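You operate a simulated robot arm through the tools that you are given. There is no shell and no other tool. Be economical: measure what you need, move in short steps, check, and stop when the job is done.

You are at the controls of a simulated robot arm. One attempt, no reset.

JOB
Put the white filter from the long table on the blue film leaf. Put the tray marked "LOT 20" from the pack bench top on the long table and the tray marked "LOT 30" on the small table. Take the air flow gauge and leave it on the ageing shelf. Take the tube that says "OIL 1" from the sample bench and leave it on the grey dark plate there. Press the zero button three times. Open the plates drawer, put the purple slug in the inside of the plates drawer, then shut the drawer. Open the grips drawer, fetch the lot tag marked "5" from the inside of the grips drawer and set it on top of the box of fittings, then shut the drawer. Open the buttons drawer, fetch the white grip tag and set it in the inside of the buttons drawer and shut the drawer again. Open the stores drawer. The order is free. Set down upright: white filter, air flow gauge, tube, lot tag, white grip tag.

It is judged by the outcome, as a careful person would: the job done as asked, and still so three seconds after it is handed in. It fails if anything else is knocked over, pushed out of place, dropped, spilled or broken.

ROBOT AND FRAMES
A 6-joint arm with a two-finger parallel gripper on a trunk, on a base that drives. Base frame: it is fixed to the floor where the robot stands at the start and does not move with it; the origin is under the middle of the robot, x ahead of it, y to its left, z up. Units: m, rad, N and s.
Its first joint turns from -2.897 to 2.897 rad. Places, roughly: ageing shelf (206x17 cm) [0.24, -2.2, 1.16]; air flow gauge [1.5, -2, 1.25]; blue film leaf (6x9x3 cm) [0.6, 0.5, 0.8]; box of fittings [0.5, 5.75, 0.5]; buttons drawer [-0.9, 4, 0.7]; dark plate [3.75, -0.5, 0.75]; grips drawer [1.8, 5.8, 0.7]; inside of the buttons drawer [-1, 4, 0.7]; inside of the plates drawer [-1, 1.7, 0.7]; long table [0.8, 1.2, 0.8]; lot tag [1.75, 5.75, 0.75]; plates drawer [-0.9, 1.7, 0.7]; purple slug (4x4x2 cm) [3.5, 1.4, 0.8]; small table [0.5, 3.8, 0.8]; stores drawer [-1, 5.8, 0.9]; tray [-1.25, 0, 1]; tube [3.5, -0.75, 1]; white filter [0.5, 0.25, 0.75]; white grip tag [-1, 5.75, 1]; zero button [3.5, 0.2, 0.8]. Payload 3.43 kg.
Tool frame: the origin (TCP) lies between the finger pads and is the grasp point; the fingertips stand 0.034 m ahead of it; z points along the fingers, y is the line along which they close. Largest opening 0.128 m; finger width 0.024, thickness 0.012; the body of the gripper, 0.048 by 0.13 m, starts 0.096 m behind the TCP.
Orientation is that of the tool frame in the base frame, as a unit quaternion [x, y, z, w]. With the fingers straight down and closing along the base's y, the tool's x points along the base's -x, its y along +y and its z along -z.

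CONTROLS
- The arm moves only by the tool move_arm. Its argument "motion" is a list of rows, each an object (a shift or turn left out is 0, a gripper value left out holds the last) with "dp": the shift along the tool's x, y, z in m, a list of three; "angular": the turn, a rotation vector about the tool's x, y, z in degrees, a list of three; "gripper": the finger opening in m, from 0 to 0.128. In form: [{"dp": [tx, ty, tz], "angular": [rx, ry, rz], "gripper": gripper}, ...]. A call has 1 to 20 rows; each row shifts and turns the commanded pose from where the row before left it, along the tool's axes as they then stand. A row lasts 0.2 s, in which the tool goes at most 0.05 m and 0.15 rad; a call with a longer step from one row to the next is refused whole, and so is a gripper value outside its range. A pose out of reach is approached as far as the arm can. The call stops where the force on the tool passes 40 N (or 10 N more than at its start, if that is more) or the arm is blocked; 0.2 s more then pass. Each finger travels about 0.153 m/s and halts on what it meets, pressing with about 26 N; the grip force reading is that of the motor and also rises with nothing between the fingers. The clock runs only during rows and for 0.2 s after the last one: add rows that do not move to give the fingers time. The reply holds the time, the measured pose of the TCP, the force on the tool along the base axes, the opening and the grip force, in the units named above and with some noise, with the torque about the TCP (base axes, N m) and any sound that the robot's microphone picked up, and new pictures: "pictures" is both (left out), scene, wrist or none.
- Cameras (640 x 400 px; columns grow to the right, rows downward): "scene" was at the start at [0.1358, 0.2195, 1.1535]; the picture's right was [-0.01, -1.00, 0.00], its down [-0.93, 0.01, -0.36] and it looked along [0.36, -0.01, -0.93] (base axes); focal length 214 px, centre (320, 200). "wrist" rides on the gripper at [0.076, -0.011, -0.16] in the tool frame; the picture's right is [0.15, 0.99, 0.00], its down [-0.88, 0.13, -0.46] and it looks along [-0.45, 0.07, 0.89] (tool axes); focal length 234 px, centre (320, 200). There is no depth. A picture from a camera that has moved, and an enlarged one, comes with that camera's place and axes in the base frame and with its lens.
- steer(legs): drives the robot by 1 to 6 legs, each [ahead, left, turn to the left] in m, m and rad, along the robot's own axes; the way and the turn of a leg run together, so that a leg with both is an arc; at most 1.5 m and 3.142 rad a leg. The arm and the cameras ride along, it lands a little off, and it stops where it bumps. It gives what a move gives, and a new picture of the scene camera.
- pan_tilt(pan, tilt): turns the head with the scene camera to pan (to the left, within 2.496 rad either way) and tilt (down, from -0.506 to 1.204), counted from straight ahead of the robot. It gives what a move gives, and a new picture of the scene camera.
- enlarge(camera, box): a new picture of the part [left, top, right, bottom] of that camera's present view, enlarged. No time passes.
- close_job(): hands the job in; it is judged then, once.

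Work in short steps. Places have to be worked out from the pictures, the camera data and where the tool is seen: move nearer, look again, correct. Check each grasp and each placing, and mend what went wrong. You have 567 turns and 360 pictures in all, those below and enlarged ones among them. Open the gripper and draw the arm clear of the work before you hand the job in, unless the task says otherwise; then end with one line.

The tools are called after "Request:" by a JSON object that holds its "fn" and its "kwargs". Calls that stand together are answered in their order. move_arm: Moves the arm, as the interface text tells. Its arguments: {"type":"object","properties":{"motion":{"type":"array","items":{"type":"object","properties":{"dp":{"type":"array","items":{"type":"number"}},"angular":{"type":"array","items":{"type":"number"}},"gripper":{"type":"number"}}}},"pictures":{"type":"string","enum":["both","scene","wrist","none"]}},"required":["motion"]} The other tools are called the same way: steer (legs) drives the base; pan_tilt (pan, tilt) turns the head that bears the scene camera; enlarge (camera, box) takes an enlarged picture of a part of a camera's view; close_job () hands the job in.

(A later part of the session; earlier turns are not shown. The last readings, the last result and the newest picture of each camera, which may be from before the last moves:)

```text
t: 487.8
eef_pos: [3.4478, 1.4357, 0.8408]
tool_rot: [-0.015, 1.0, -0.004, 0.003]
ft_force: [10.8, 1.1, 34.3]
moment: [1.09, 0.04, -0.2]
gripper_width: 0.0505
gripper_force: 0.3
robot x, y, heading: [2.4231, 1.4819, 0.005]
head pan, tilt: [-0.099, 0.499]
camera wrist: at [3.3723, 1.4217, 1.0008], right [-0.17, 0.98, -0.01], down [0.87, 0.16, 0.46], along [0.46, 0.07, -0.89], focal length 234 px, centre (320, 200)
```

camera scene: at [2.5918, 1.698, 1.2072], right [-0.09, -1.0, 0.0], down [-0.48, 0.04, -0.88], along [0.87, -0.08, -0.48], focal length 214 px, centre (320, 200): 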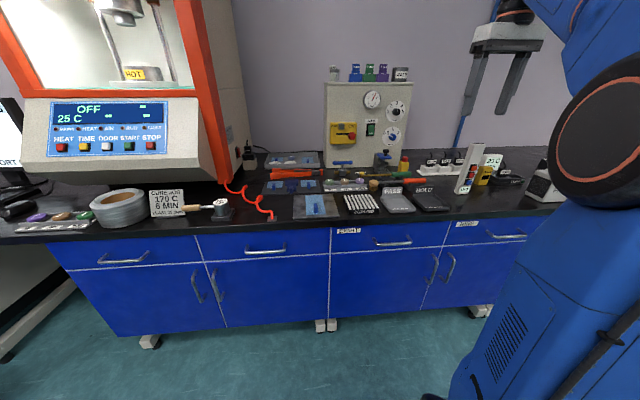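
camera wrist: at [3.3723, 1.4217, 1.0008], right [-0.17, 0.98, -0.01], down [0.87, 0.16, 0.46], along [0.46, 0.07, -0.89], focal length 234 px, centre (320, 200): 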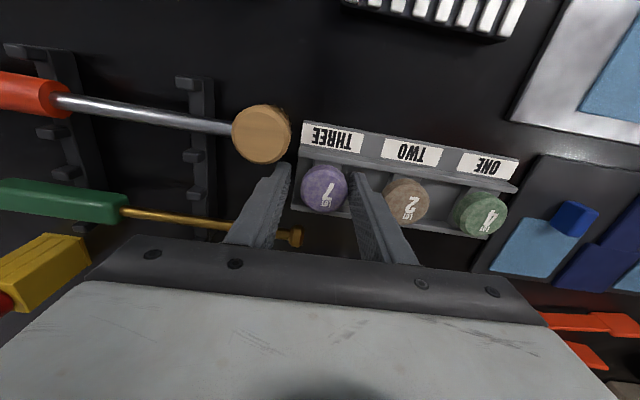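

Fingertips touched the rack; ease up 4 mm and close.

Request:
{"fn": "move_arm", "kwargs": {"motion": [{"dp": [0, 0, -0.005]}, {"gripper": 0.0}, {}, {}], "pictures": "wrist"}}

```text
t: 488.8
eef_pos: [3.4482, 1.4348, 0.8407]
tool_rot: [-0.013, 1.0, -0.004, 0.0]
ft_force: [1.1, 0.8, -0.5]
moment: [0.02, -0.02, 0.0]
gripper_width: 0.036
gripper_force: 26.3
robot x, y, heading: [2.4231, 1.4852, 0.007]
head pan, tilt: [-0.099, 0.499]
camera wrist: at [3.3734, 1.4214, 1.0023], right [-0.17, 0.98, -0.01], down [0.88, 0.16, 0.46], along [0.45, 0.07, -0.89], focal length 234 px, centre (320, 200)
```

wrist: 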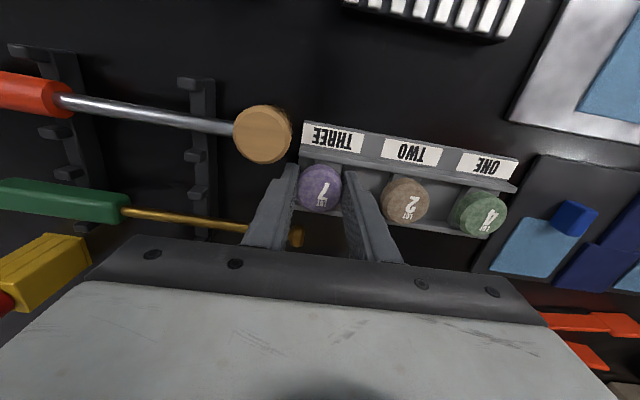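

Slug gripped (0.036). Lift and retract.

Request:
{"fn": "move_arm", "kwargs": {"motion": [{"dp": [0, 0, -0.015]}, {"dp": [0, 0, -0.03]}, {"dp": [0, 0, -0.04]}, {"dp": [0, 0, -0.04]}, {"dp": [0.03, 0, -0.035]}, {"dp": [0.04, 0, -0.02]}, {"dp": [0.045, 0, -0.015]}, {"dp": [0.045, 0, -0.015]}, {}], "pictures": "wrist"}}

```text
t: 490.8
eef_pos: [3.2879, 1.4315, 1.0523]
tool_rot: [-0.014, 1.0, -0.004, 0.002]
ft_force: [0.1, 0.0, -0.4]
moment: [0.0, 0.03, 0.03]
gripper_width: 0.0361
gripper_force: 26.3
robot x, y, heading: [2.4219, 1.4882, 0.005]
head pan, tilt: [-0.099, 0.499]
camera wrist: at [3.2131, 1.4175, 1.2132], right [-0.17, 0.98, -0.01], down [0.88, 0.16, 0.46], along [0.45, 0.07, -0.89], focal length 234 px, centre (320, 200)
```

wrist: 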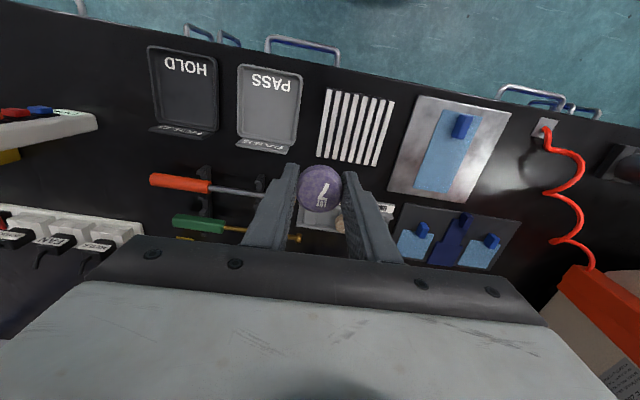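

Return with the slug: back up, strafe north, and reverse west through the gap.

Request:
{"fn": "steer", "kwargs": {"legs": [[-0.3, 0, 0], [0, 1.47, 0]]}}

```text
t: 499.8
eef_pos: [2.9813, 2.9212, 1.0528]
tool_rot: [-0.013, 1.0, -0.004, 0.001]
ft_force: [-1.0, 0.3, -0.9]
moment: [-0.01, -0.01, 0.0]
gripper_width: 0.0361
gripper_force: 25.9
robot x, y, heading: [2.1205, 2.9798, 0.006]
head pan, tilt: [-0.099, 0.499]
camera scene: at [2.2861, 3.1894, 1.2072], right [-0.1, -1.0, 0.0], down [-0.48, 0.05, -0.88], along [0.87, -0.08, -0.48], focal length 214 px, centre (320, 200)
```

scene: 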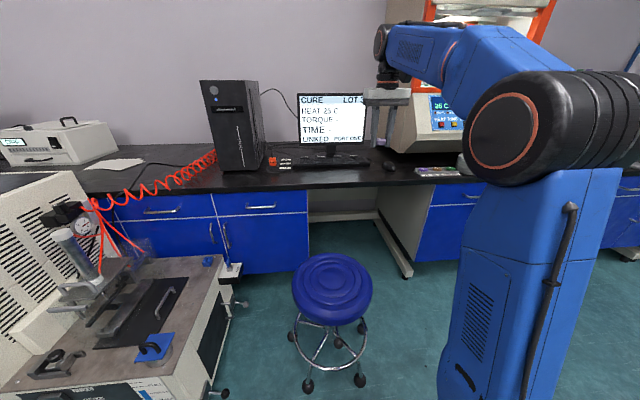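

Request:
{"fn": "steer", "kwargs": {"legs": [[-1.5, 0, 0], [-0.77, 0, 0], [0, 0, -1.577]]}}

Request:
{"fn": "pan_tilt", "kwargs": {"pan": -0.6, "tilt": 0.6}}

```text
t: 514.9
eef_pos: [-0.2528, 2.1248, 1.0521]
tool_rot: [0.709, 0.706, -0.003, -0.002]
ft_force: [0.8, -0.1, 0.4]
moment: [0.01, 0.01, 0.0]
gripper_width: 0.036
gripper_force: 25.9
robot x, y, heading: [-0.17, 2.9854, -1.592]
head pan, tilt: [-0.099, 0.499]
camera scene: at [0.0355, 2.8119, 1.2072], right [-0.99, 0.12, 0.0], down [0.06, 0.47, -0.88], along [-0.11, -0.87, -0.48], focal length 214 px, centre (320, 200)
```

scene: 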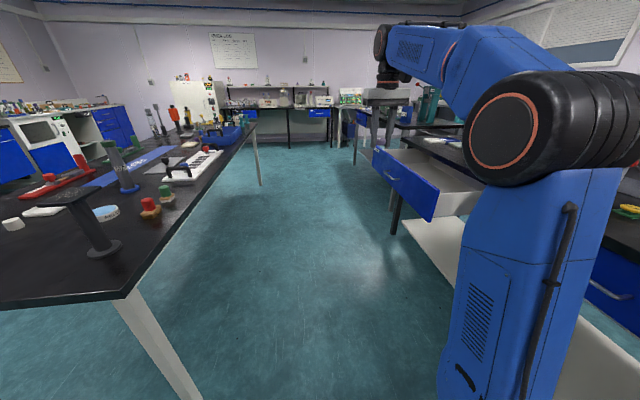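

```text
t: 515.9
eef_pos: [-0.2523, 2.1233, 1.0516]
tool_rot: [0.709, 0.705, -0.004, -0.002]
ft_force: [1.2, 1.0, -0.9]
moment: [-0.01, 0.02, -0.01]
gripper_width: 0.0363
gripper_force: 26.6
robot x, y, heading: [-0.1739, 2.986, -1.601]
head pan, tilt: [-0.6, 0.6]
camera scene: at [-0.0049, 2.8305, 1.1982], right [-0.81, 0.59, 0.0], down [0.33, 0.46, -0.83], along [-0.48, -0.67, -0.56], focal length 214 px, centre (320, 200)
```

scene: 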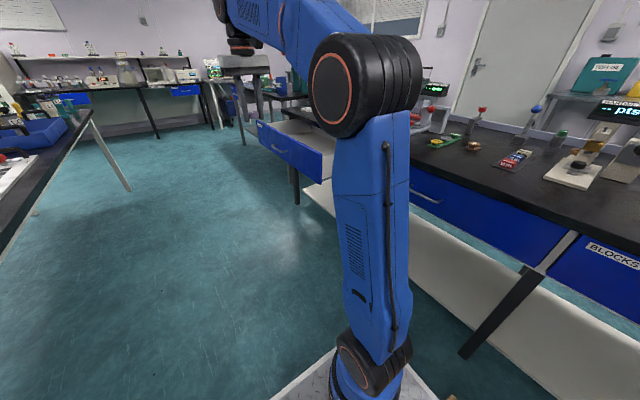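

Request:
{"fn": "steer", "kwargs": {"legs": [[0.35, 0, 0.03]]}}

Request:
{"fn": "enlarge", "kwargs": {"camera": "scene", "box": [200, 90, 400, 215]}}

```text
t: 518.1
eef_pos: [-0.2258, 1.7678, 1.0531]
tool_rot: [0.698, 0.717, -0.003, -0.002]
ft_force: [0.7, 0.1, -0.8]
moment: [-0.01, 0.02, -0.03]
gripper_width: 0.0361
gripper_force: 26.0
robot x, y, heading: [-0.1732, 2.6306, -1.564]
head pan, tilt: [-0.6, 0.6]
camera scene: at [-0.0026, 2.4814, 1.1981], right [-0.83, 0.56, 0.0], down [0.32, 0.47, -0.82], along [-0.46, -0.68, -0.57], focal length 214 px, centre (320, 200)
```

scene: 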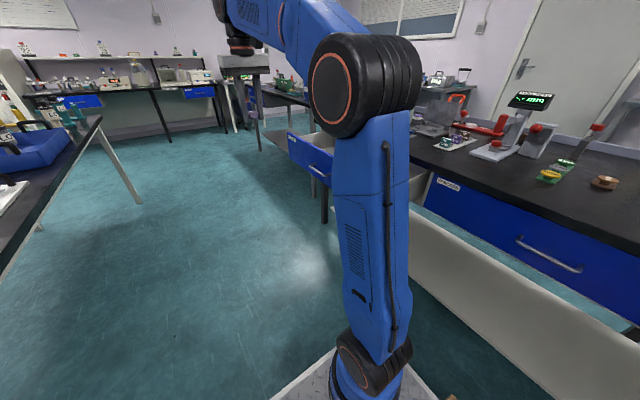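

```text
3.20 times, centred on (300, 152) of scene
camera zoom: at [-0.0026, 2.4814, 1.1981], right [-0.83, 0.56, 0.0], down [0.32, 0.47, -0.82], along [-0.46, -0.68, -0.57], focal length 686 px, centre (384, 352)
```

zoom: 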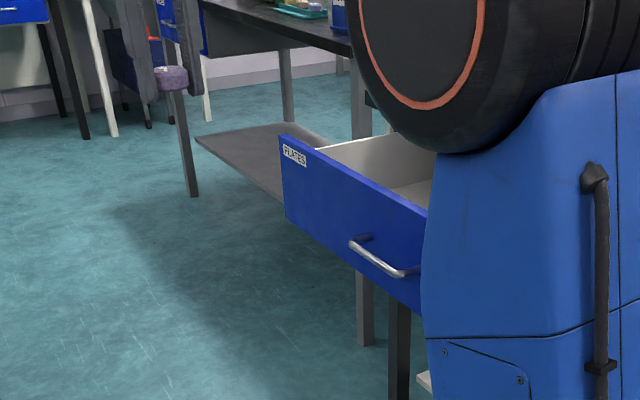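

PLATES confirmed. Carry the slug over the drawer.

Request:
{"fn": "move_arm", "kwargs": {"motion": [{"dp": [-0.002, -0.043, 0]}, {"dp": [-0.002, -0.043, 0]}, {"dp": [-0.002, -0.043, 0]}, {"dp": [-0.002, -0.043, 0]}, {"dp": [-0.002, -0.043, 0]}, {"dp": [-0.002, -0.043, 0]}, {"dp": [-0.002, -0.043, 0.01]}, {"dp": [-0.002, -0.043, 0.02]}, {"dp": [-0.002, -0.043, 0.02]}, {"dp": [-0.002, -0.043, 0.02]}, {"dp": [0, 0, 0.04]}, {"dp": [0, 0, 0.04]}, {}], "pictures": "wrist"}}

```text
t: 520.9
eef_pos: [-0.6558, 1.7375, 0.9053]
tool_rot: [0.696, 0.718, -0.003, -0.002]
ft_force: [-0.2, -0.6, -0.3]
moment: [-0.06, 0.01, -0.03]
gripper_width: 0.0359
gripper_force: 26.3
robot x, y, heading: [-0.1728, 2.6305, -1.561]
head pan, tilt: [-0.6, 0.6]
camera wrist: at [-0.6675, 1.8116, 1.0652], right [0.98, 0.18, -0.01], down [0.16, -0.88, 0.46], along [0.07, -0.45, -0.89], focal length 234 px, centre (320, 200)
```

wrist: 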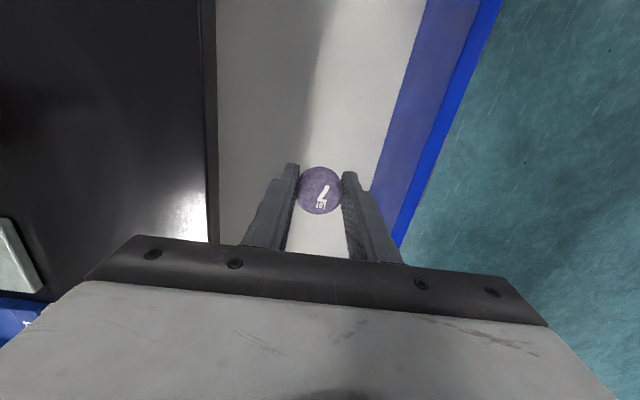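

Lower to the drawer floor.

Request:
{"fn": "move_arm", "kwargs": {"motion": [{"dp": [0, 0, 0.045]}, {"dp": [0, 0, 0.045]}, {"dp": [0, 0, 0.04]}, {"dp": [0, 0, 0.03]}, {"dp": [0, 0, 0.015]}, {"dp": [0, 0, 0.005]}, {"dp": [0, 0, 0.004]}, {"dp": [0, 0, 0.004]}, {"dp": [0, 0, 0.004]}, {"dp": [0, 0, 0.004]}], "pictures": "wrist"}}

```text
t: 523.1
eef_pos: [-0.6585, 1.7339, 0.7162]
tool_rot: [0.697, 0.717, -0.007, -0.001]
ft_force: [0.4, 7.6, 13.3]
moment: [0.44, -0.37, 0.19]
gripper_width: 0.0359
gripper_force: 25.7
robot x, y, heading: [-0.1736, 2.6318, -1.559]
head pan, tilt: [-0.6, 0.6]
stopped in row 10: the force on the tool passed its limit (the readings are from after the stop); the commanded pose is now the measured one
camera wrist: at [-0.6696, 1.8096, 0.8769], right [0.98, 0.18, -0.01], down [0.16, -0.87, 0.46], along [0.07, -0.46, -0.89], focal length 234 px, centre (320, 200)
```

wrist: 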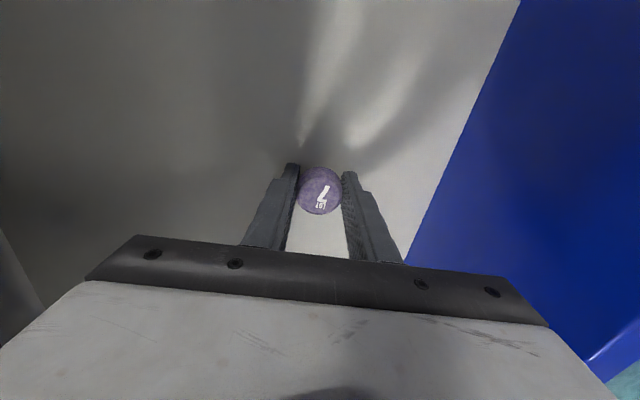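

Fingertips on the floor. Open slowly so the slug settles the last bit gently, then rise.

Request:
{"fn": "move_arm", "kwargs": {"motion": [{"dp": [0, 0, -0.001], "gripper": 0.036}, {"gripper": 0.0368}, {"gripper": 0.0376}, {"gripper": 0.0385}, {"gripper": 0.04}, {"gripper": 0.05}, {"gripper": 0.055}, {"dp": [0, 0, -0.03]}, {"dp": [0, 0, -0.045]}, {"dp": [0, 0, -0.045]}, {"dp": [0, 0, -0.045]}, {"dp": [0, 0, -0.045]}], "pictures": "wrist"}}

```text
t: 525.8
eef_pos: [-0.6532, 1.7345, 0.9239]
tool_rot: [0.696, 0.718, -0.004, -0.002]
ft_force: [0.2, -0.7, 0.5]
moment: [0.08, -0.02, 0.01]
gripper_width: 0.0552
gripper_force: 0.0
robot x, y, heading: [-0.175, 2.6316, -1.561]
head pan, tilt: [-0.6, 0.6]
camera wrist: at [-0.665, 1.8095, 1.0852], right [0.98, 0.18, -0.01], down [0.16, -0.87, 0.46], along [0.07, -0.45, -0.89], focal length 234 px, centre (320, 200)
```

wrist: 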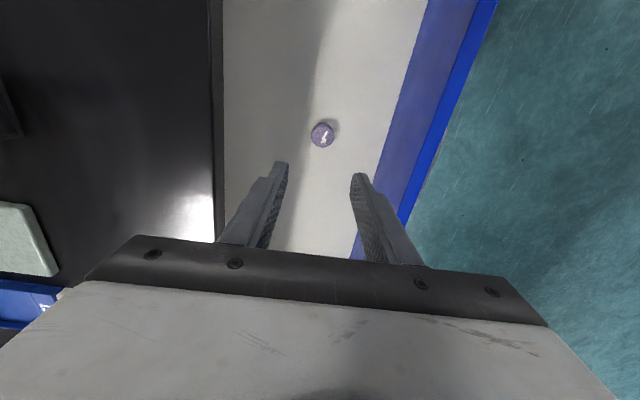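

Slug is in. I rotate the tool 90°, move in front of the drawer and lower with closed fingers.

Request:
{"fn": "move_arm", "kwargs": {"motion": [{"dp": [0, 0, -0.02], "angular": [0, 0, 8], "gripper": 0.0}, {"angular": [0, 0, 8]}, {"angular": [0, 0, 8]}, {"angular": [0, 0, 8]}, {"angular": [0, 0, 8]}, {"angular": [0, 0, 8]}, {"angular": [0, 0, 8]}, {"angular": [0, 0, 8]}, {"angular": [0, 0, 8]}, {"angular": [0, 0, 8]}, {"angular": [0, 0, 8]}, {"angular": [0, 0, 3.5]}, {}], "pictures": "none"}}

Request:
{"fn": "move_arm", "kwargs": {"motion": [{"dp": [0.046, 0.002, 0]}, {"dp": [0.046, 0.002, 0]}, {"dp": [0.046, 0.002, 0]}, {"dp": [0.046, 0.002, 0]}, {"dp": [0.046, 0.002, 0]}, {"dp": [0, 0, 0.045]}, {"dp": [0, 0, 0.045]}, {"dp": [0, 0, 0.045]}, {"dp": [0, 0, 0.045]}, {"dp": [0, 0, 0.01]}, {}], "pictures": "scene"}}

```text
t: 528.5
eef_pos: [-0.6568, 1.7347, 0.9446]
tool_rot: [1.0, 0.001, -0.005, 0.004]
ft_force: [0.3, -0.2, 0.0]
moment: [0.0, -0.04, 0.01]
gripper_width: 0.0
gripper_force: 25.8
robot x, y, heading: [-0.1732, 2.6336, -1.559]
head pan, tilt: [-0.6, 0.6]
```

```text
t: 531.0
eef_pos: [-0.4273, 1.7237, 0.7526]
tool_rot: [1.0, 0.002, -0.005, 0.004]
ft_force: [0.2, -0.6, -0.8]
moment: [-0.01, 0.02, -0.01]
gripper_width: 0.0
gripper_force: 26.4
robot x, y, heading: [-0.1758, 2.6343, -1.562]
head pan, tilt: [-0.6, 0.6]
camera scene: at [-0.0027, 2.4815, 1.1982], right [-0.83, 0.56, 0.0], down [0.32, 0.47, -0.82], along [-0.46, -0.68, -0.57], focal length 214 px, centre (320, 200)
```

scene: 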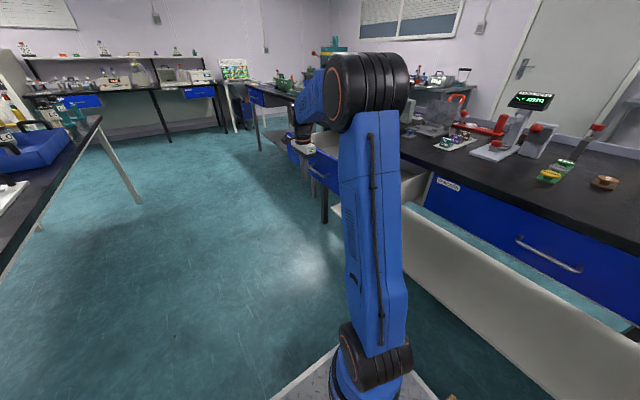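

Push the drawer shut.

Request:
{"fn": "move_arm", "kwargs": {"motion": [{"dp": [-0.025, 0, 0]}, {"dp": [-0.02, 0, 0]}, {"dp": [-0.015, 0, 0]}, {"dp": [-0.02, 0, 0]}, {"dp": [-0.02, 0, 0]}, {"dp": [-0.02, 0, 0]}, {"dp": [-0.02, 0, 0]}, {"dp": [-0.02, 0, 0]}, {"dp": [-0.02, 0, 0]}, {"dp": [-0.02, 0, 0]}, {"dp": [-0.02, 0, 0]}, {"dp": [-0.02, 0, 0]}, {"dp": [-0.015, 0, 0]}, {"dp": [-0.01, 0, 0]}, {"dp": [-0.008, 0, 0]}, {"dp": [-0.008, 0, 0]}, {"dp": [-0.008, 0, 0]}, {"dp": [-0.008, 0, 0]}], "pictures": "scene"}}

```text
t: 534.7
eef_pos: [-0.7143, 1.724, 0.7546]
tool_rot: [1.0, 0.004, -0.002, 0.002]
ft_force: [5.9, -0.5, 1.0]
moment: [0.0, -0.07, 0.02]
gripper_width: 0.0
gripper_force: 26.2
robot x, y, heading: [-0.1723, 2.6326, -1.557]
head pan, tilt: [-0.6, 0.6]
stopped in row 18: the force on the tool passed its limit (the readings are from after the stop); the commanded pose is now the measured one
camera scene: at [-0.0019, 2.4819, 1.1981], right [-0.83, 0.56, 0.0], down [0.31, 0.47, -0.83], along [-0.46, -0.69, -0.56], focal length 214 px, centre (320, 200)
```

scene: 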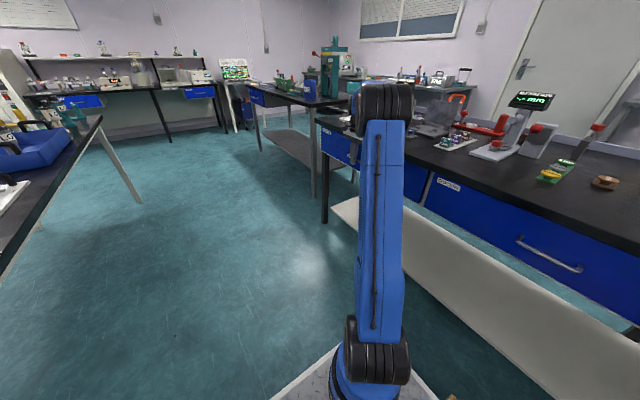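

Shut. I back off, rise, centre the arm, and drive south down the aisle.

Request:
{"fn": "move_arm", "kwargs": {"motion": [{"dp": [0.03, 0, 0]}, {"dp": [0.04, 0, 0]}, {"dp": [0, 0, -0.045]}, {"dp": [0, 0, -0.045]}, {"dp": [0, 0, -0.045]}, {"dp": [0, 0, -0.045]}, {"dp": [0, 0, -0.045]}, {"dp": [0, 0, -0.045]}, {"dp": [0.046, 0, -0.01]}, {"dp": [0.046, 0, 0]}, {"dp": [0.046, 0, 0]}, {"dp": [0.046, 0, 0]}, {"dp": [0.046, 0, 0]}, {"dp": [0.046, 0, 0]}, {"dp": [0.046, 0, 0]}, {"dp": [0.046, 0, 0]}, {"dp": [0.046, 0, 0]}, {"dp": [0.046, 0, 0]}], "pictures": "none"}}

Request:
{"fn": "steer", "kwargs": {"legs": [[1.5, 0, 0], [1.5, 0, 0]]}}

Request:
{"fn": "pan_tilt", "kwargs": {"pan": 0.6, "tilt": 0.15}}

```text
t: 538.5
eef_pos: [-0.1846, 1.729, 1.0353]
tool_rot: [1.0, 0.003, -0.002, 0.003]
ft_force: [0.4, 0.4, 0.0]
moment: [-0.02, -0.03, 0.0]
gripper_width: 0.0002
gripper_force: 25.8
robot x, y, heading: [-0.175, 2.6341, -1.563]
head pan, tilt: [-0.6, 0.6]
```

```text
t: 552.9
eef_pos: [-0.1661, -1.2595, 1.0363]
tool_rot: [1.0, 0.005, -0.002, 0.002]
ft_force: [-0.8, 0.4, -0.3]
moment: [0.01, 0.02, 0.03]
gripper_width: 0.0
gripper_force: 27.0
robot x, y, heading: [-0.1592, -0.3536, -1.555]
head pan, tilt: [-0.6, 0.6]
camera scene: at [0.0121, -0.5053, 1.1981], right [-0.83, 0.55, 0.0], down [0.31, 0.47, -0.82], along [-0.46, -0.69, -0.57], focal length 214 px, centre (320, 200)
```

scene: 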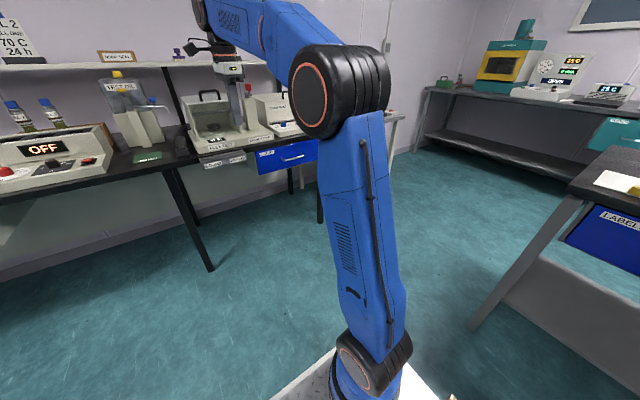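

```text
t: 554.3
eef_pos: [-0.1675, -1.2585, 1.0362]
tool_rot: [1.0, 0.005, -0.002, 0.001]
ft_force: [0.4, 0.0, 0.3]
moment: [0.0, -0.01, 0.01]
gripper_width: 0.0
gripper_force: 26.5
robot x, y, heading: [-0.1612, -0.3582, -1.558]
head pan, tilt: [0.6, 0.15]
camera scene: at [0.1144, -0.5076, 1.2396], right [-0.82, -0.58, 0.0], down [-0.09, 0.12, -0.99], along [0.57, -0.81, -0.15], focal length 214 px, centre (320, 200)
```

scene: 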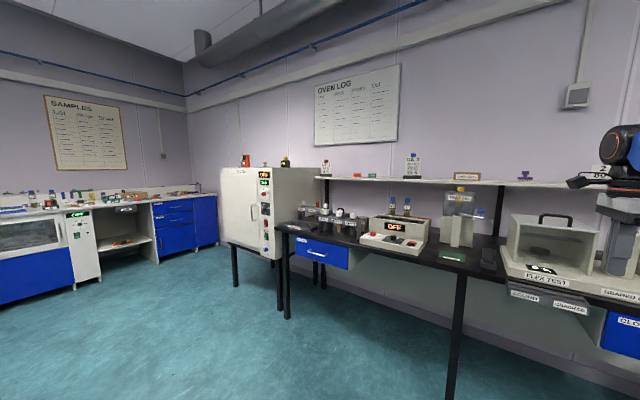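

Request:
{"fn": "enlarge", "kwargs": {"camera": "scene", "box": [210, 130, 370, 230]}}

Request:
{"fn": "enlarge", "kwargs": {"camera": "scene", "box": [310, 140, 550, 290]}}

```text
4.00 times, centred on (290, 180) of scene
camera zoom: at [0.1144, -0.5076, 1.2396], right [-0.82, -0.58, 0.0], down [-0.09, 0.12, -0.99], along [0.57, -0.81, -0.15], focal length 858 px, centre (440, 280)
```

zoom: 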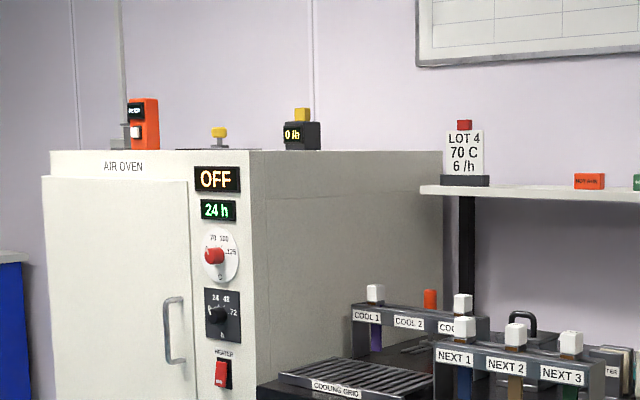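

```text
2.67 times, centred on (430, 215) of scene
camera zoom: at [0.1144, -0.5076, 1.2396], right [-0.82, -0.58, 0.0], down [-0.09, 0.12, -0.99], along [0.57, -0.81, -0.15], focal length 572 px, centre (27, 160)
```

zoom: 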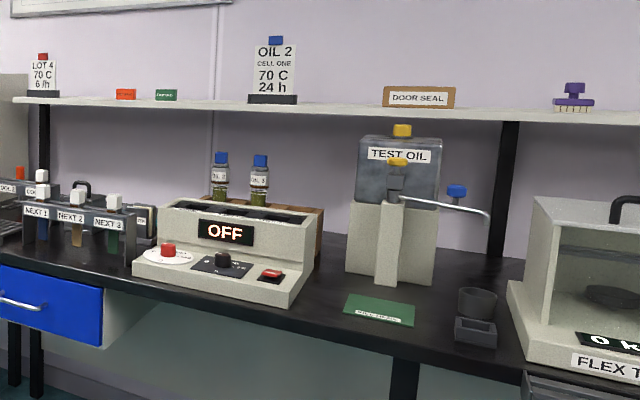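

The air flow gauge is the black "0 /h" box with a yellow top on the AIR OVEN, about (1.57, -2.0, 1.27). I strafe east to face it.

Request:
{"fn": "steer", "kwargs": {"legs": [[0.15, 0, -0.013], [0, 1.45, 0], [0, 0.25, 0]]}}

Request:
{"fn": "pan_tilt", "kwargs": {"pan": 0.2, "tilt": 0.1}}

Request:
{"fn": "enlarge", "kwargs": {"camera": "scene", "box": [220, 120, 460, 270]}}

```text
t: 563.8
eef_pos: [1.4911, -1.416, 1.0355]
tool_rot: [1.0, -0.008, -0.002, 0.001]
ft_force: [0.2, 0.6, -0.3]
moment: [-0.03, -0.02, 0.0]
gripper_width: 0.0002
gripper_force: 26.1
robot x, y, heading: [1.5234, -0.5069, -1.587]
head pan, tilt: [0.6, 0.15]
camera scene: at [1.7931, -0.6724, 1.2396], right [-0.83, -0.55, 0.0], down [-0.08, 0.12, -0.99], along [0.55, -0.82, -0.15], focal length 214 px, centre (320, 200)
```

scene: 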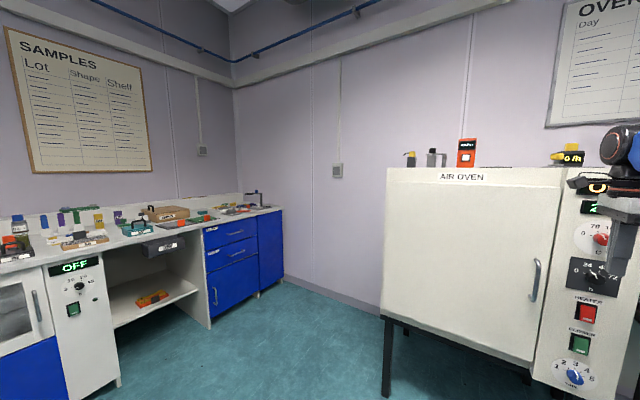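

```text
t: 564.6
eef_pos: [1.4912, -1.4168, 1.036]
tool_rot: [1.0, -0.009, -0.001, 0.002]
ft_force: [-0.5, 0.3, 0.9]
moment: [-0.02, 0.03, 0.02]
gripper_width: 0.0
gripper_force: 25.9
robot x, y, heading: [1.5239, -0.5082, -1.588]
head pan, tilt: [0.201, 0.099]
camera scene: at [1.7589, -0.6856, 1.2443], right [-0.98, -0.19, 0.0], down [-0.02, 0.1, -0.99], along [0.18, -0.98, -0.1], focal length 214 px, centre (320, 200)
```

scene: 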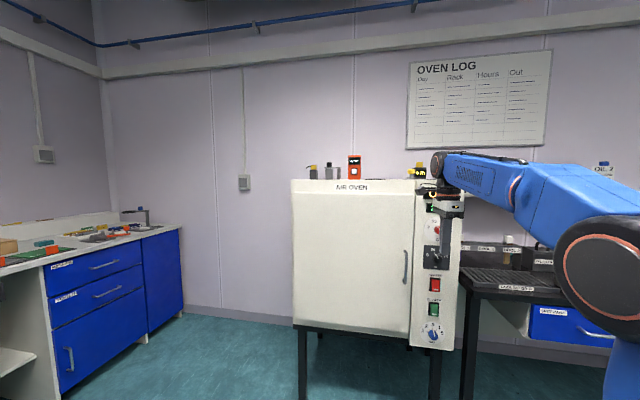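

```text
2.67 times, centred on (340, 195) of scene
camera zoom: at [1.7589, -0.6856, 1.2443], right [-0.98, -0.19, 0.0], down [-0.02, 0.1, -0.99], along [0.18, -0.98, -0.1], focal length 572 px, centre (267, 213)
```

zoom: 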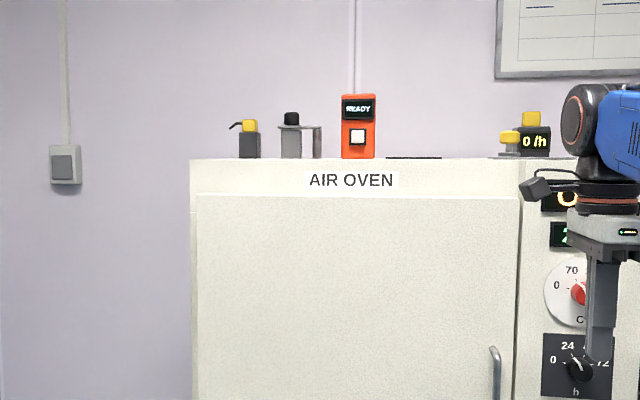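

The gauge stands at about (1.454, -1.879, z 1.24–1.33). I turn the tool to face south, pitch it to ~42° below level and raise it.

Request:
{"fn": "move_arm", "kwargs": {"motion": [{"dp": [0, -0.02, 0], "angular": [0, 0, -8]}, {"angular": [0, 0, -8]}, {"angular": [0, 0, -8]}, {"angular": [0, 0, -8]}, {"angular": [0, 0, -8]}, {"angular": [0, 0, -8]}, {"angular": [0, 0, -8]}, {"angular": [0, 0, -8]}, {"angular": [0, 0, -8]}, {"angular": [0, 0, -8]}, {"angular": [0, 0, -8]}, {"angular": [0, 0, -2]}], "pictures": "none"}}

Request:
{"fn": "move_arm", "kwargs": {"motion": [{"dp": [0, 0, -0.045], "angular": [0, -8, 0]}, {"dp": [-0.0063, 0, -0.0446], "angular": [0, -8, 0]}, {"dp": [-0.0124, 0, -0.0433], "angular": [0, -8, 0]}, {"dp": [-0.0183, 0, -0.0411], "angular": [0, -8, 0]}, {"dp": [-0.0238, 0, -0.0382], "angular": [0, -8, 0]}, {"dp": [-0.0289, 0, -0.0345], "angular": [0, -8, 0]}, {"dp": [-0.0334, 0, -0.0301], "gripper": 0.1}, {}], "pictures": "wrist"}}

```text
t: 567.2
eef_pos: [1.4918, -1.3963, 1.0359]
tool_rot: [0.712, 0.702, -0.003, 0.0]
ft_force: [-0.1, 0.7, 0.0]
moment: [0.03, 0.01, 0.02]
gripper_width: 0.0
gripper_force: 25.9
robot x, y, heading: [1.5224, -0.5099, -1.586]
head pan, tilt: [0.201, 0.099]
```

```text
t: 569.0
eef_pos: [1.4932, -1.3963, 1.3516]
tool_rot: [0.651, 0.64, -0.293, 0.284]
ft_force: [0.4, 0.3, -0.1]
moment: [-0.03, 0.01, 0.01]
gripper_width: 0.0996
gripper_force: 0.1
robot x, y, heading: [1.5221, -0.5111, -1.589]
head pan, tilt: [0.201, 0.099]
camera wrist: at [1.4863, -1.2282, 1.4035], right [0.99, 0.08, -0.11], down [0.13, -0.25, 0.96], along [0.05, -0.97, -0.26], focal length 234 px, centre (320, 200)
```

wrist: 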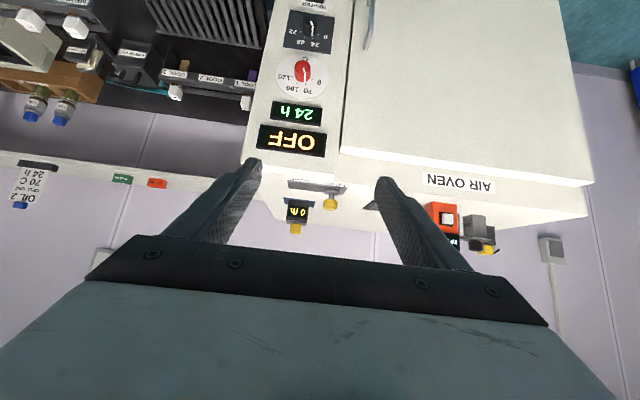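

Request:
{"fn": "steer", "kwargs": {"legs": [[0.22, 0, 0]]}}

Request:
{"fn": "enlarge", "kwargs": {"camera": "wrist", "box": [220, 130, 420, 255]}}

```text
t: 570.7
eef_pos: [1.4926, -1.6159, 1.352]
tool_rot: [0.651, 0.64, -0.292, 0.285]
ft_force: [-1.1, 0.1, 0.0]
moment: [0.01, -0.02, -0.01]
gripper_width: 0.0998
gripper_force: 0.0
robot x, y, heading: [1.519, -0.7299, -1.582]
head pan, tilt: [0.201, 0.099]
camera scene: at [1.7561, -0.904, 1.2443], right [-0.98, -0.19, 0.0], down [-0.02, 0.1, -0.99], along [0.19, -0.98, -0.1], focal length 214 px, centre (320, 200)
```

scene: 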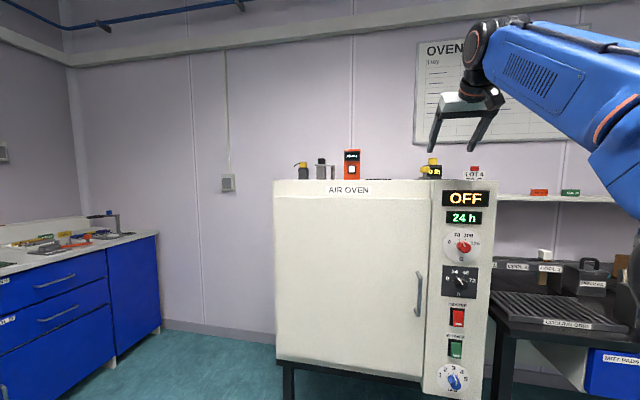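

```text
3.20 times, centred on (320, 192) of wrist
camera zoom: at [1.4846, -1.4473, 1.4033], right [0.99, 0.08, -0.11], down [0.13, -0.25, 0.96], along [0.05, -0.97, -0.26], focal length 749 px, centre (320, 224)
```

zoom: 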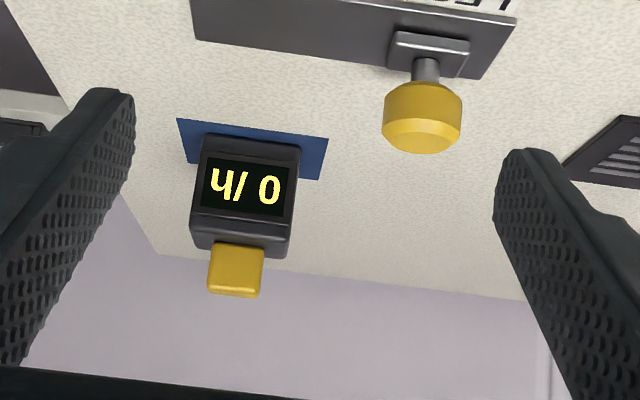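

Gauge box front at (1.461, -1.868), 0.06 wide. I approach over the small valve knob and down along the tool axis.

Request:
{"fn": "move_arm", "kwargs": {"motion": [{"dp": [-0.0272, -0.0105, 0.0204]}, {"dp": [-0.0272, -0.0105, 0.0204]}, {"dp": [-0.0272, -0.0105, 0.0204]}, {"dp": [-0.0132, 0, 0.0392]}, {"dp": [-0.0132, 0, 0.0392]}, {"dp": [-0.0132, 0, 0.0392]}, {}], "pictures": "wrist"}}

```text
t: 572.3
eef_pos: [1.4585, -1.8115, 1.294]
tool_rot: [0.65, 0.64, -0.293, 0.286]
ft_force: [0.1, 0.8, 0.5]
moment: [-0.02, -0.06, -0.01]
gripper_width: 0.0998
gripper_force: 0.1
out of reach, approached as far as the arm can: row 3, 4, 5, 6
robot x, y, heading: [1.5172, -0.7287, -1.585]
head pan, tilt: [0.201, 0.099]
camera wrist: at [1.4509, -1.642, 1.3436], right [0.99, 0.08, -0.11], down [0.13, -0.25, 0.96], along [0.05, -0.97, -0.26], focal length 234 px, centre (320, 200)
```

wrist: 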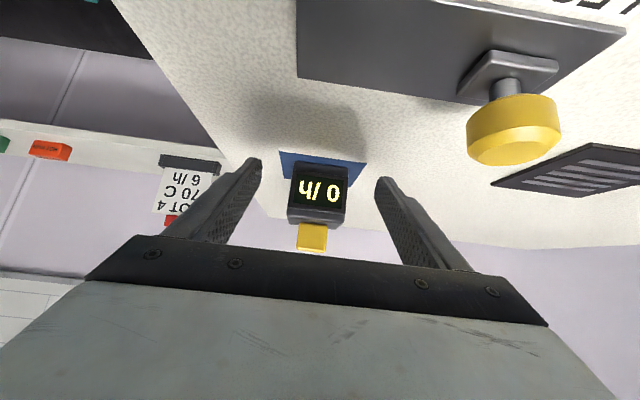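

I'm at the reach limit; I back off along the tool axis, drive 0.13 m closer, and approach again.

Request:
{"fn": "move_arm", "kwargs": {"motion": [{"dp": [0, 0, -0.04]}, {"dp": [0, 0, -0.04]}, {"dp": [0.02, 0, -0.04]}, {"dp": [0.03, 0, -0.03]}, {}], "pictures": "none"}}

Request:
{"fn": "steer", "kwargs": {"legs": [[0.13, 0, 0]]}}

Request:
{"fn": "enlarge", "kwargs": {"camera": "wrist", "box": [0, 0, 640, 400]}}

```text
t: 573.5
eef_pos: [1.4607, -1.6604, 1.3435]
tool_rot: [0.65, 0.641, -0.292, 0.285]
ft_force: [0.5, -0.5, -0.2]
moment: [0.03, 0.0, 0.02]
gripper_width: 0.0999
gripper_force: 0.1
out of reach, approached as far as the arm can: row 2
robot x, y, heading: [1.5197, -0.7316, -1.579]
head pan, tilt: [0.201, 0.099]
```

```text
t: 574.8
eef_pos: [1.4631, -1.7937, 1.3447]
tool_rot: [0.648, 0.642, -0.292, 0.287]
ft_force: [-1.2, 0.9, 0.0]
moment: [0.0, 0.02, -0.01]
gripper_width: 0.1
gripper_force: 0.1
robot x, y, heading: [1.5201, -0.865, -1.574]
head pan, tilt: [0.201, 0.099]
camera scene: at [1.7553, -1.0346, 1.2443], right [-0.98, -0.19, 0.0], down [-0.02, 0.1, -0.99], along [0.19, -0.98, -0.1], focal length 214 px, centre (320, 200)
```

scene: 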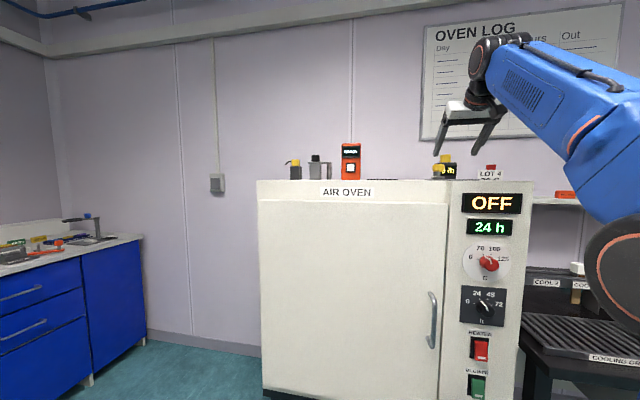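

```text
1.00 times, centred on (320, 200) of wrist
camera zoom: at [1.4547, -1.6238, 1.3961], right [0.99, 0.09, -0.11], down [0.13, -0.25, 0.96], along [0.05, -0.96, -0.26], focal length 234 px, centre (320, 200)
```

zoom: 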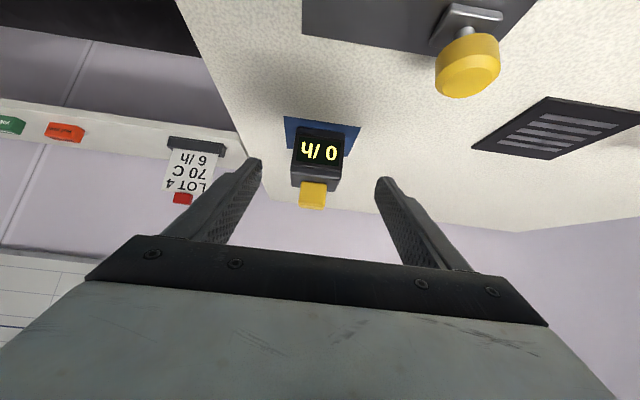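

Request:
{"fn": "move_arm", "kwargs": {"motion": [{"dp": [-0.0047, -0.001, 0.0387]}, {"dp": [-0.0047, 0, 0.0387]}, {}], "pictures": "wrist"}}

```text
t: 575.6
eef_pos: [1.4617, -1.8555, 1.3004]
tool_rot: [0.649, 0.642, -0.292, 0.286]
ft_force: [0.9, -0.3, -0.1]
moment: [-0.01, -0.02, 0.01]
gripper_width: 0.0999
gripper_force: 0.1
robot x, y, heading: [1.5185, -0.865, -1.581]
head pan, tilt: [0.201, 0.099]
camera wrist: at [1.4539, -1.6872, 1.3517], right [0.99, 0.09, -0.11], down [0.13, -0.25, 0.96], along [0.05, -0.96, -0.26], focal length 234 px, centre (320, 200)
```

wrist: 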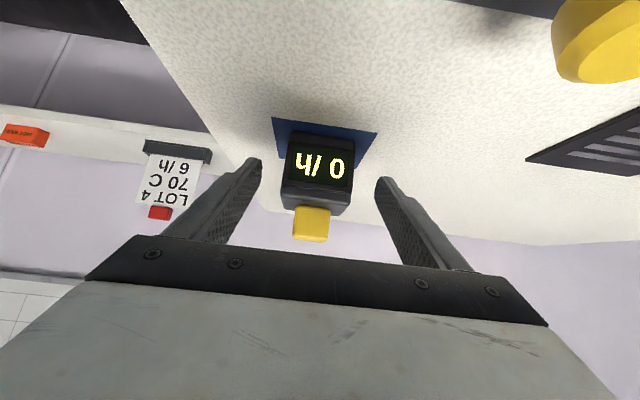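

Request:
{"fn": "move_arm", "kwargs": {"motion": [{"dp": [-0.003, 0, 0.02]}, {"dp": [-0.003, 0, 0.018]}, {}], "pictures": "wrist"}}

```text
t: 576.4
eef_pos: [1.4604, -1.8898, 1.2778]
tool_rot: [0.648, 0.643, -0.291, 0.286]
ft_force: [-0.1, 0.4, -1.2]
moment: [0.03, 0.02, 0.0]
gripper_width: 0.0997
gripper_force: 0.1
robot x, y, heading: [1.5204, -0.8641, -1.58]
head pan, tilt: [0.201, 0.099]
camera wrist: at [1.4529, -1.7203, 1.3294], right [0.99, 0.09, -0.11], down [0.13, -0.25, 0.96], along [0.05, -0.96, -0.26], focal length 234 px, centre (320, 200)
```

wrist: 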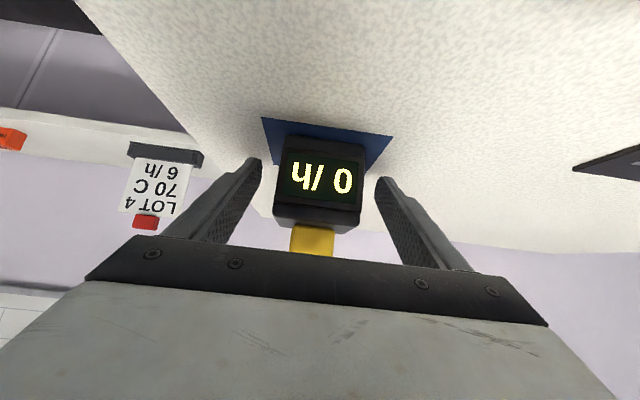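

Close on the gauge.

Request:
{"fn": "move_arm", "kwargs": {"motion": [{"gripper": 0.0}, {}, {}, {}], "pictures": "wrist"}}

```text
t: 577.4
eef_pos: [1.4611, -1.8896, 1.2784]
tool_rot: [0.648, 0.643, -0.291, 0.286]
ft_force: [0.3, 0.8, 0.7]
moment: [0.01, 0.0, -0.02]
gripper_width: 0.0596
gripper_force: 26.5
robot x, y, heading: [1.5194, -0.8625, -1.583]
head pan, tilt: [0.201, 0.099]
camera wrist: at [1.4529, -1.7202, 1.3295], right [0.99, 0.09, -0.11], down [0.13, -0.25, 0.96], along [0.05, -0.96, -0.26], focal length 234 px, centre (320, 200)
```

wrist: 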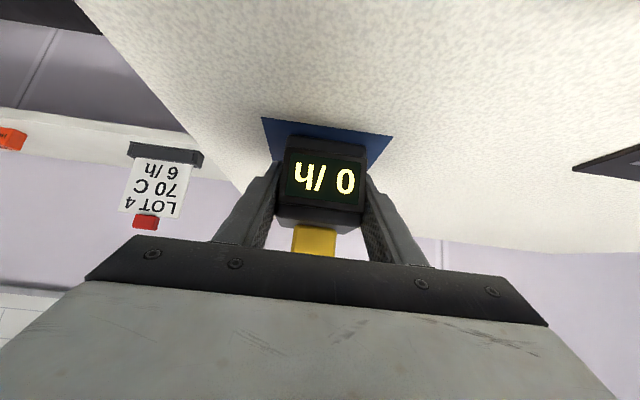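

Gripped. Lift straight up, then draw back north.

Request:
{"fn": "move_arm", "kwargs": {"motion": [{"dp": [-0.0149, 0, -0.0133]}, {"dp": [-0.0224, 0, -0.02]}, {"dp": [-0.0074, 0, -0.03]}, {"dp": [0.0123, 0, -0.045]}, {"dp": [0.0245, 0, -0.035]}, {"dp": [0.0245, 0, -0.035]}, {"dp": [0.0267, 0, -0.0298]}, {"dp": [0.0267, 0, -0.0298]}, {}], "pictures": "both"}}

```text
t: 579.4
eef_pos: [1.4631, -1.6585, 1.3769]
tool_rot: [0.648, 0.643, -0.292, 0.286]
ft_force: [0.6, 0.6, -1.4]
moment: [0.0, -0.01, 0.01]
gripper_width: 0.0599
gripper_force: 26.3
out of reach, approached as far as the arm can: row 3
robot x, y, heading: [1.5196, -0.8615, -1.579]
head pan, tilt: [0.201, 0.099]
camera scene: at [1.7553, -1.0347, 1.2443], right [-0.98, -0.19, 0.0], down [-0.02, 0.1, -0.99], along [0.19, -0.98, -0.1], focal length 214 px, centre (320, 200)
camera wrist: at [1.4561, -1.4891, 1.4273], right [0.99, 0.09, -0.11], down [0.13, -0.25, 0.96], along [0.05, -0.96, -0.26], focal length 234 px, centre (320, 200)
```

scene: 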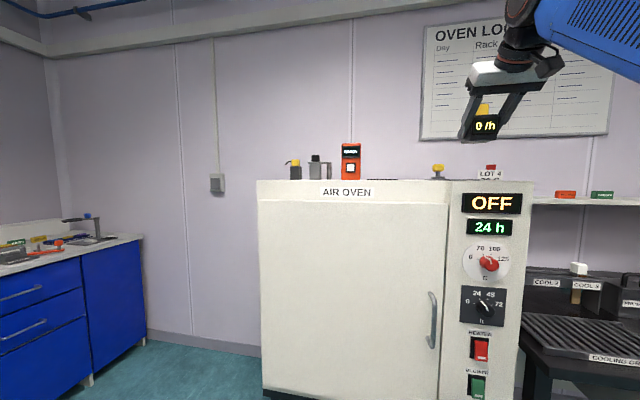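
wrist: 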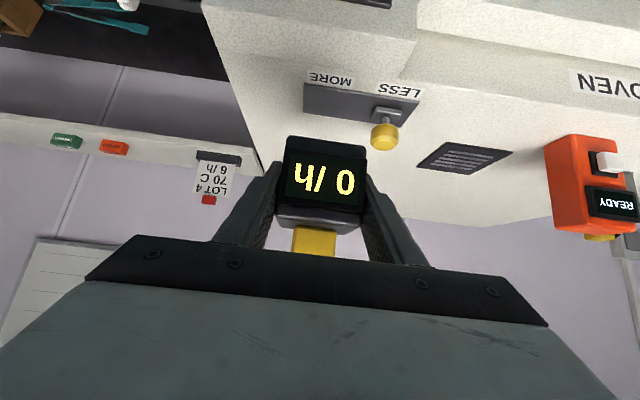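

Gauge held upright. The shelf gap between the LOT 4 sign (x≈1.24) and the red block (x≈0.92) is free; I move there.

Request:
{"fn": "steer", "kwargs": {"legs": [[0, -0.4, 0], [0.24, 0, 0]]}}

Request:
{"fn": "enlarge", "kwargs": {"camera": "wrist", "box": [0, 0, 640, 400]}}

```text
t: 583.2
eef_pos: [1.0659, -1.8861, 1.3777]
tool_rot: [0.651, 0.639, -0.293, 0.285]
ft_force: [0.1, 0.4, -1.4]
moment: [0.01, 0.01, -0.02]
gripper_width: 0.0599
gripper_force: 26.9
robot x, y, heading: [1.1265, -1.0899, -1.586]
head pan, tilt: [0.201, 0.099]
camera scene: at [1.3617, -1.2649, 1.2443], right [-0.98, -0.18, 0.0], down [-0.02, 0.1, -0.99], along [0.18, -0.98, -0.1], focal length 214 px, centre (320, 200)
```

scene: 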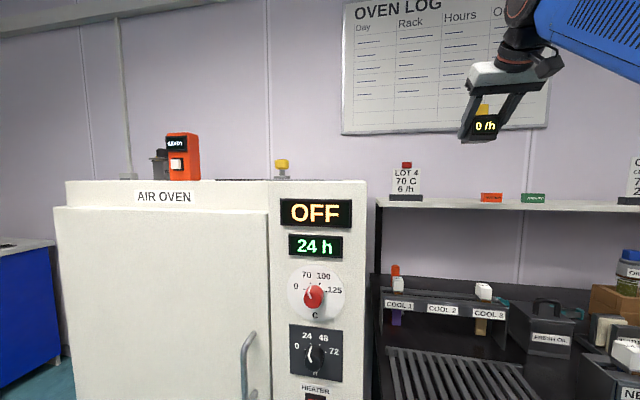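

```text
1.00 times, centred on (320, 200) of wrist
camera zoom: at [1.0591, -1.7177, 1.4272], right [0.99, 0.08, -0.11], down [0.13, -0.25, 0.96], along [0.05, -0.97, -0.26], focal length 234 px, centre (320, 200)
```

zoom: 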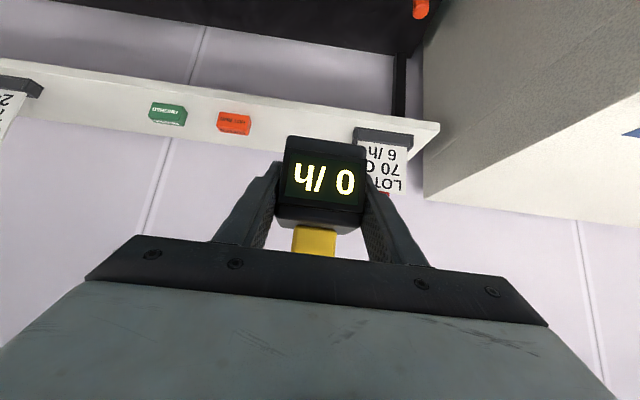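

Request:
{"fn": "move_arm", "kwargs": {"motion": [{"dp": [-0.0128, -0.0073, 0.0363]}, {"dp": [-0.0128, -0.0073, 0.0363]}, {"dp": [-0.0128, -0.0073, 0.0363]}, {"dp": [-0.0128, -0.0073, 0.0363]}, {"dp": [-0.0128, -0.0073, 0.0363]}, {"dp": [-0.0128, -0.0073, 0.0363]}, {}], "pictures": "both"}}

```text
t: 584.8
eef_pos: [1.017, -2.0992, 1.2895]
tool_rot: [0.651, 0.64, -0.293, 0.284]
ft_force: [0.2, 0.2, -1.7]
moment: [0.04, 0.01, 0.01]
gripper_width: 0.0598
gripper_force: 25.9
robot x, y, heading: [1.1279, -1.0905, -1.59]
head pan, tilt: [0.201, 0.099]
camera scene: at [1.3617, -1.265, 1.2443], right [-0.98, -0.18, 0.0], down [-0.02, 0.1, -0.99], along [0.18, -0.98, -0.1], focal length 214 px, centre (320, 200)
camera wrist: at [1.0102, -1.9307, 1.34], right [0.99, 0.08, -0.11], down [0.13, -0.25, 0.96], along [0.05, -0.97, -0.26], focal length 234 px, centre (320, 200)
```

scene: 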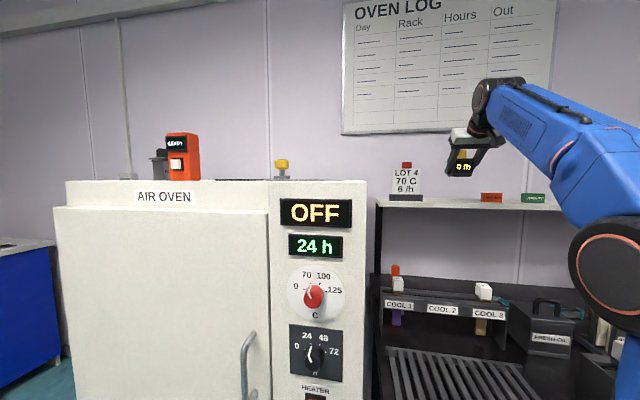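
wrist: 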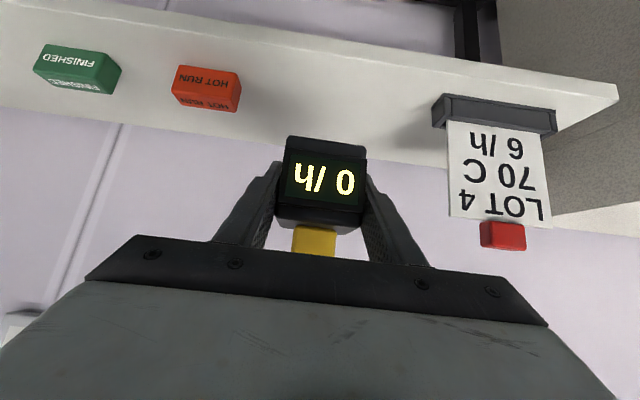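

Request:
{"fn": "move_arm", "kwargs": {"motion": [{"dp": [-0.0034, 0.002, 0.0288]}, {"dp": [-0.0034, 0.002, 0.0288]}, {"dp": [-0.0034, 0.002, 0.0288]}, {}], "pictures": "both"}}

Request:
{"fn": "enlarge", "kwargs": {"camera": "scene", "box": [360, 120, 560, 245]}}

```text
t: 585.8
eef_pos: [1.0189, -2.1695, 1.2375]
tool_rot: [0.651, 0.64, -0.293, 0.285]
ft_force: [-0.3, -0.3, -1.2]
moment: [-0.01, 0.01, 0.02]
gripper_width: 0.0596
gripper_force: 25.9
robot x, y, heading: [1.1229, -1.0948, -1.59]
head pan, tilt: [0.201, 0.099]
camera scene: at [1.3617, -1.265, 1.2443], right [-0.98, -0.18, 0.0], down [-0.02, 0.1, -0.99], along [0.18, -0.98, -0.1], focal length 214 px, centre (320, 200)
camera wrist: at [1.0133, -2.001, 1.2898], right [0.99, 0.08, -0.11], down [0.13, -0.25, 0.96], along [0.05, -0.97, -0.26], focal length 234 px, centre (320, 200)
```

scene: 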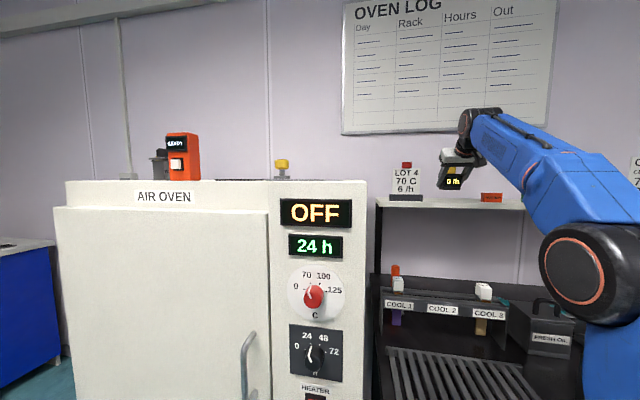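
wrist: 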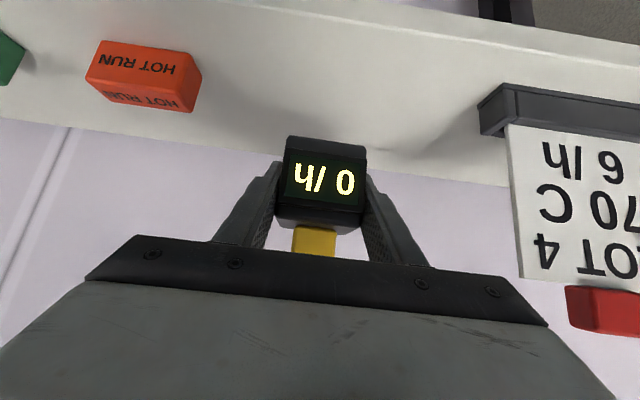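

```text
3.20 times, centred on (460, 182) of scene
camera zoom: at [1.3617, -1.265, 1.2443], right [-0.98, -0.18, 0.0], down [-0.02, 0.1, -0.99], along [0.18, -0.98, -0.1], focal length 686 px, centre (-128, 256)
```

zoom: 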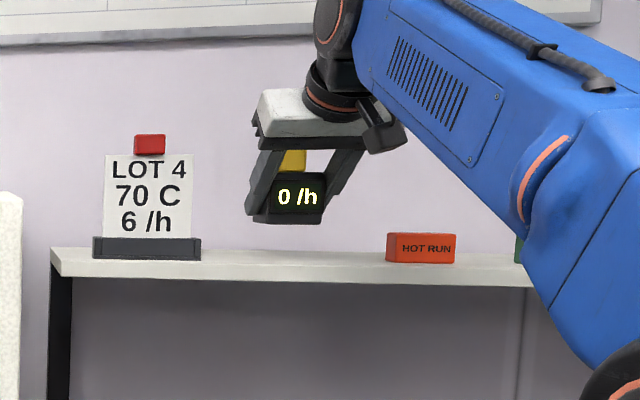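

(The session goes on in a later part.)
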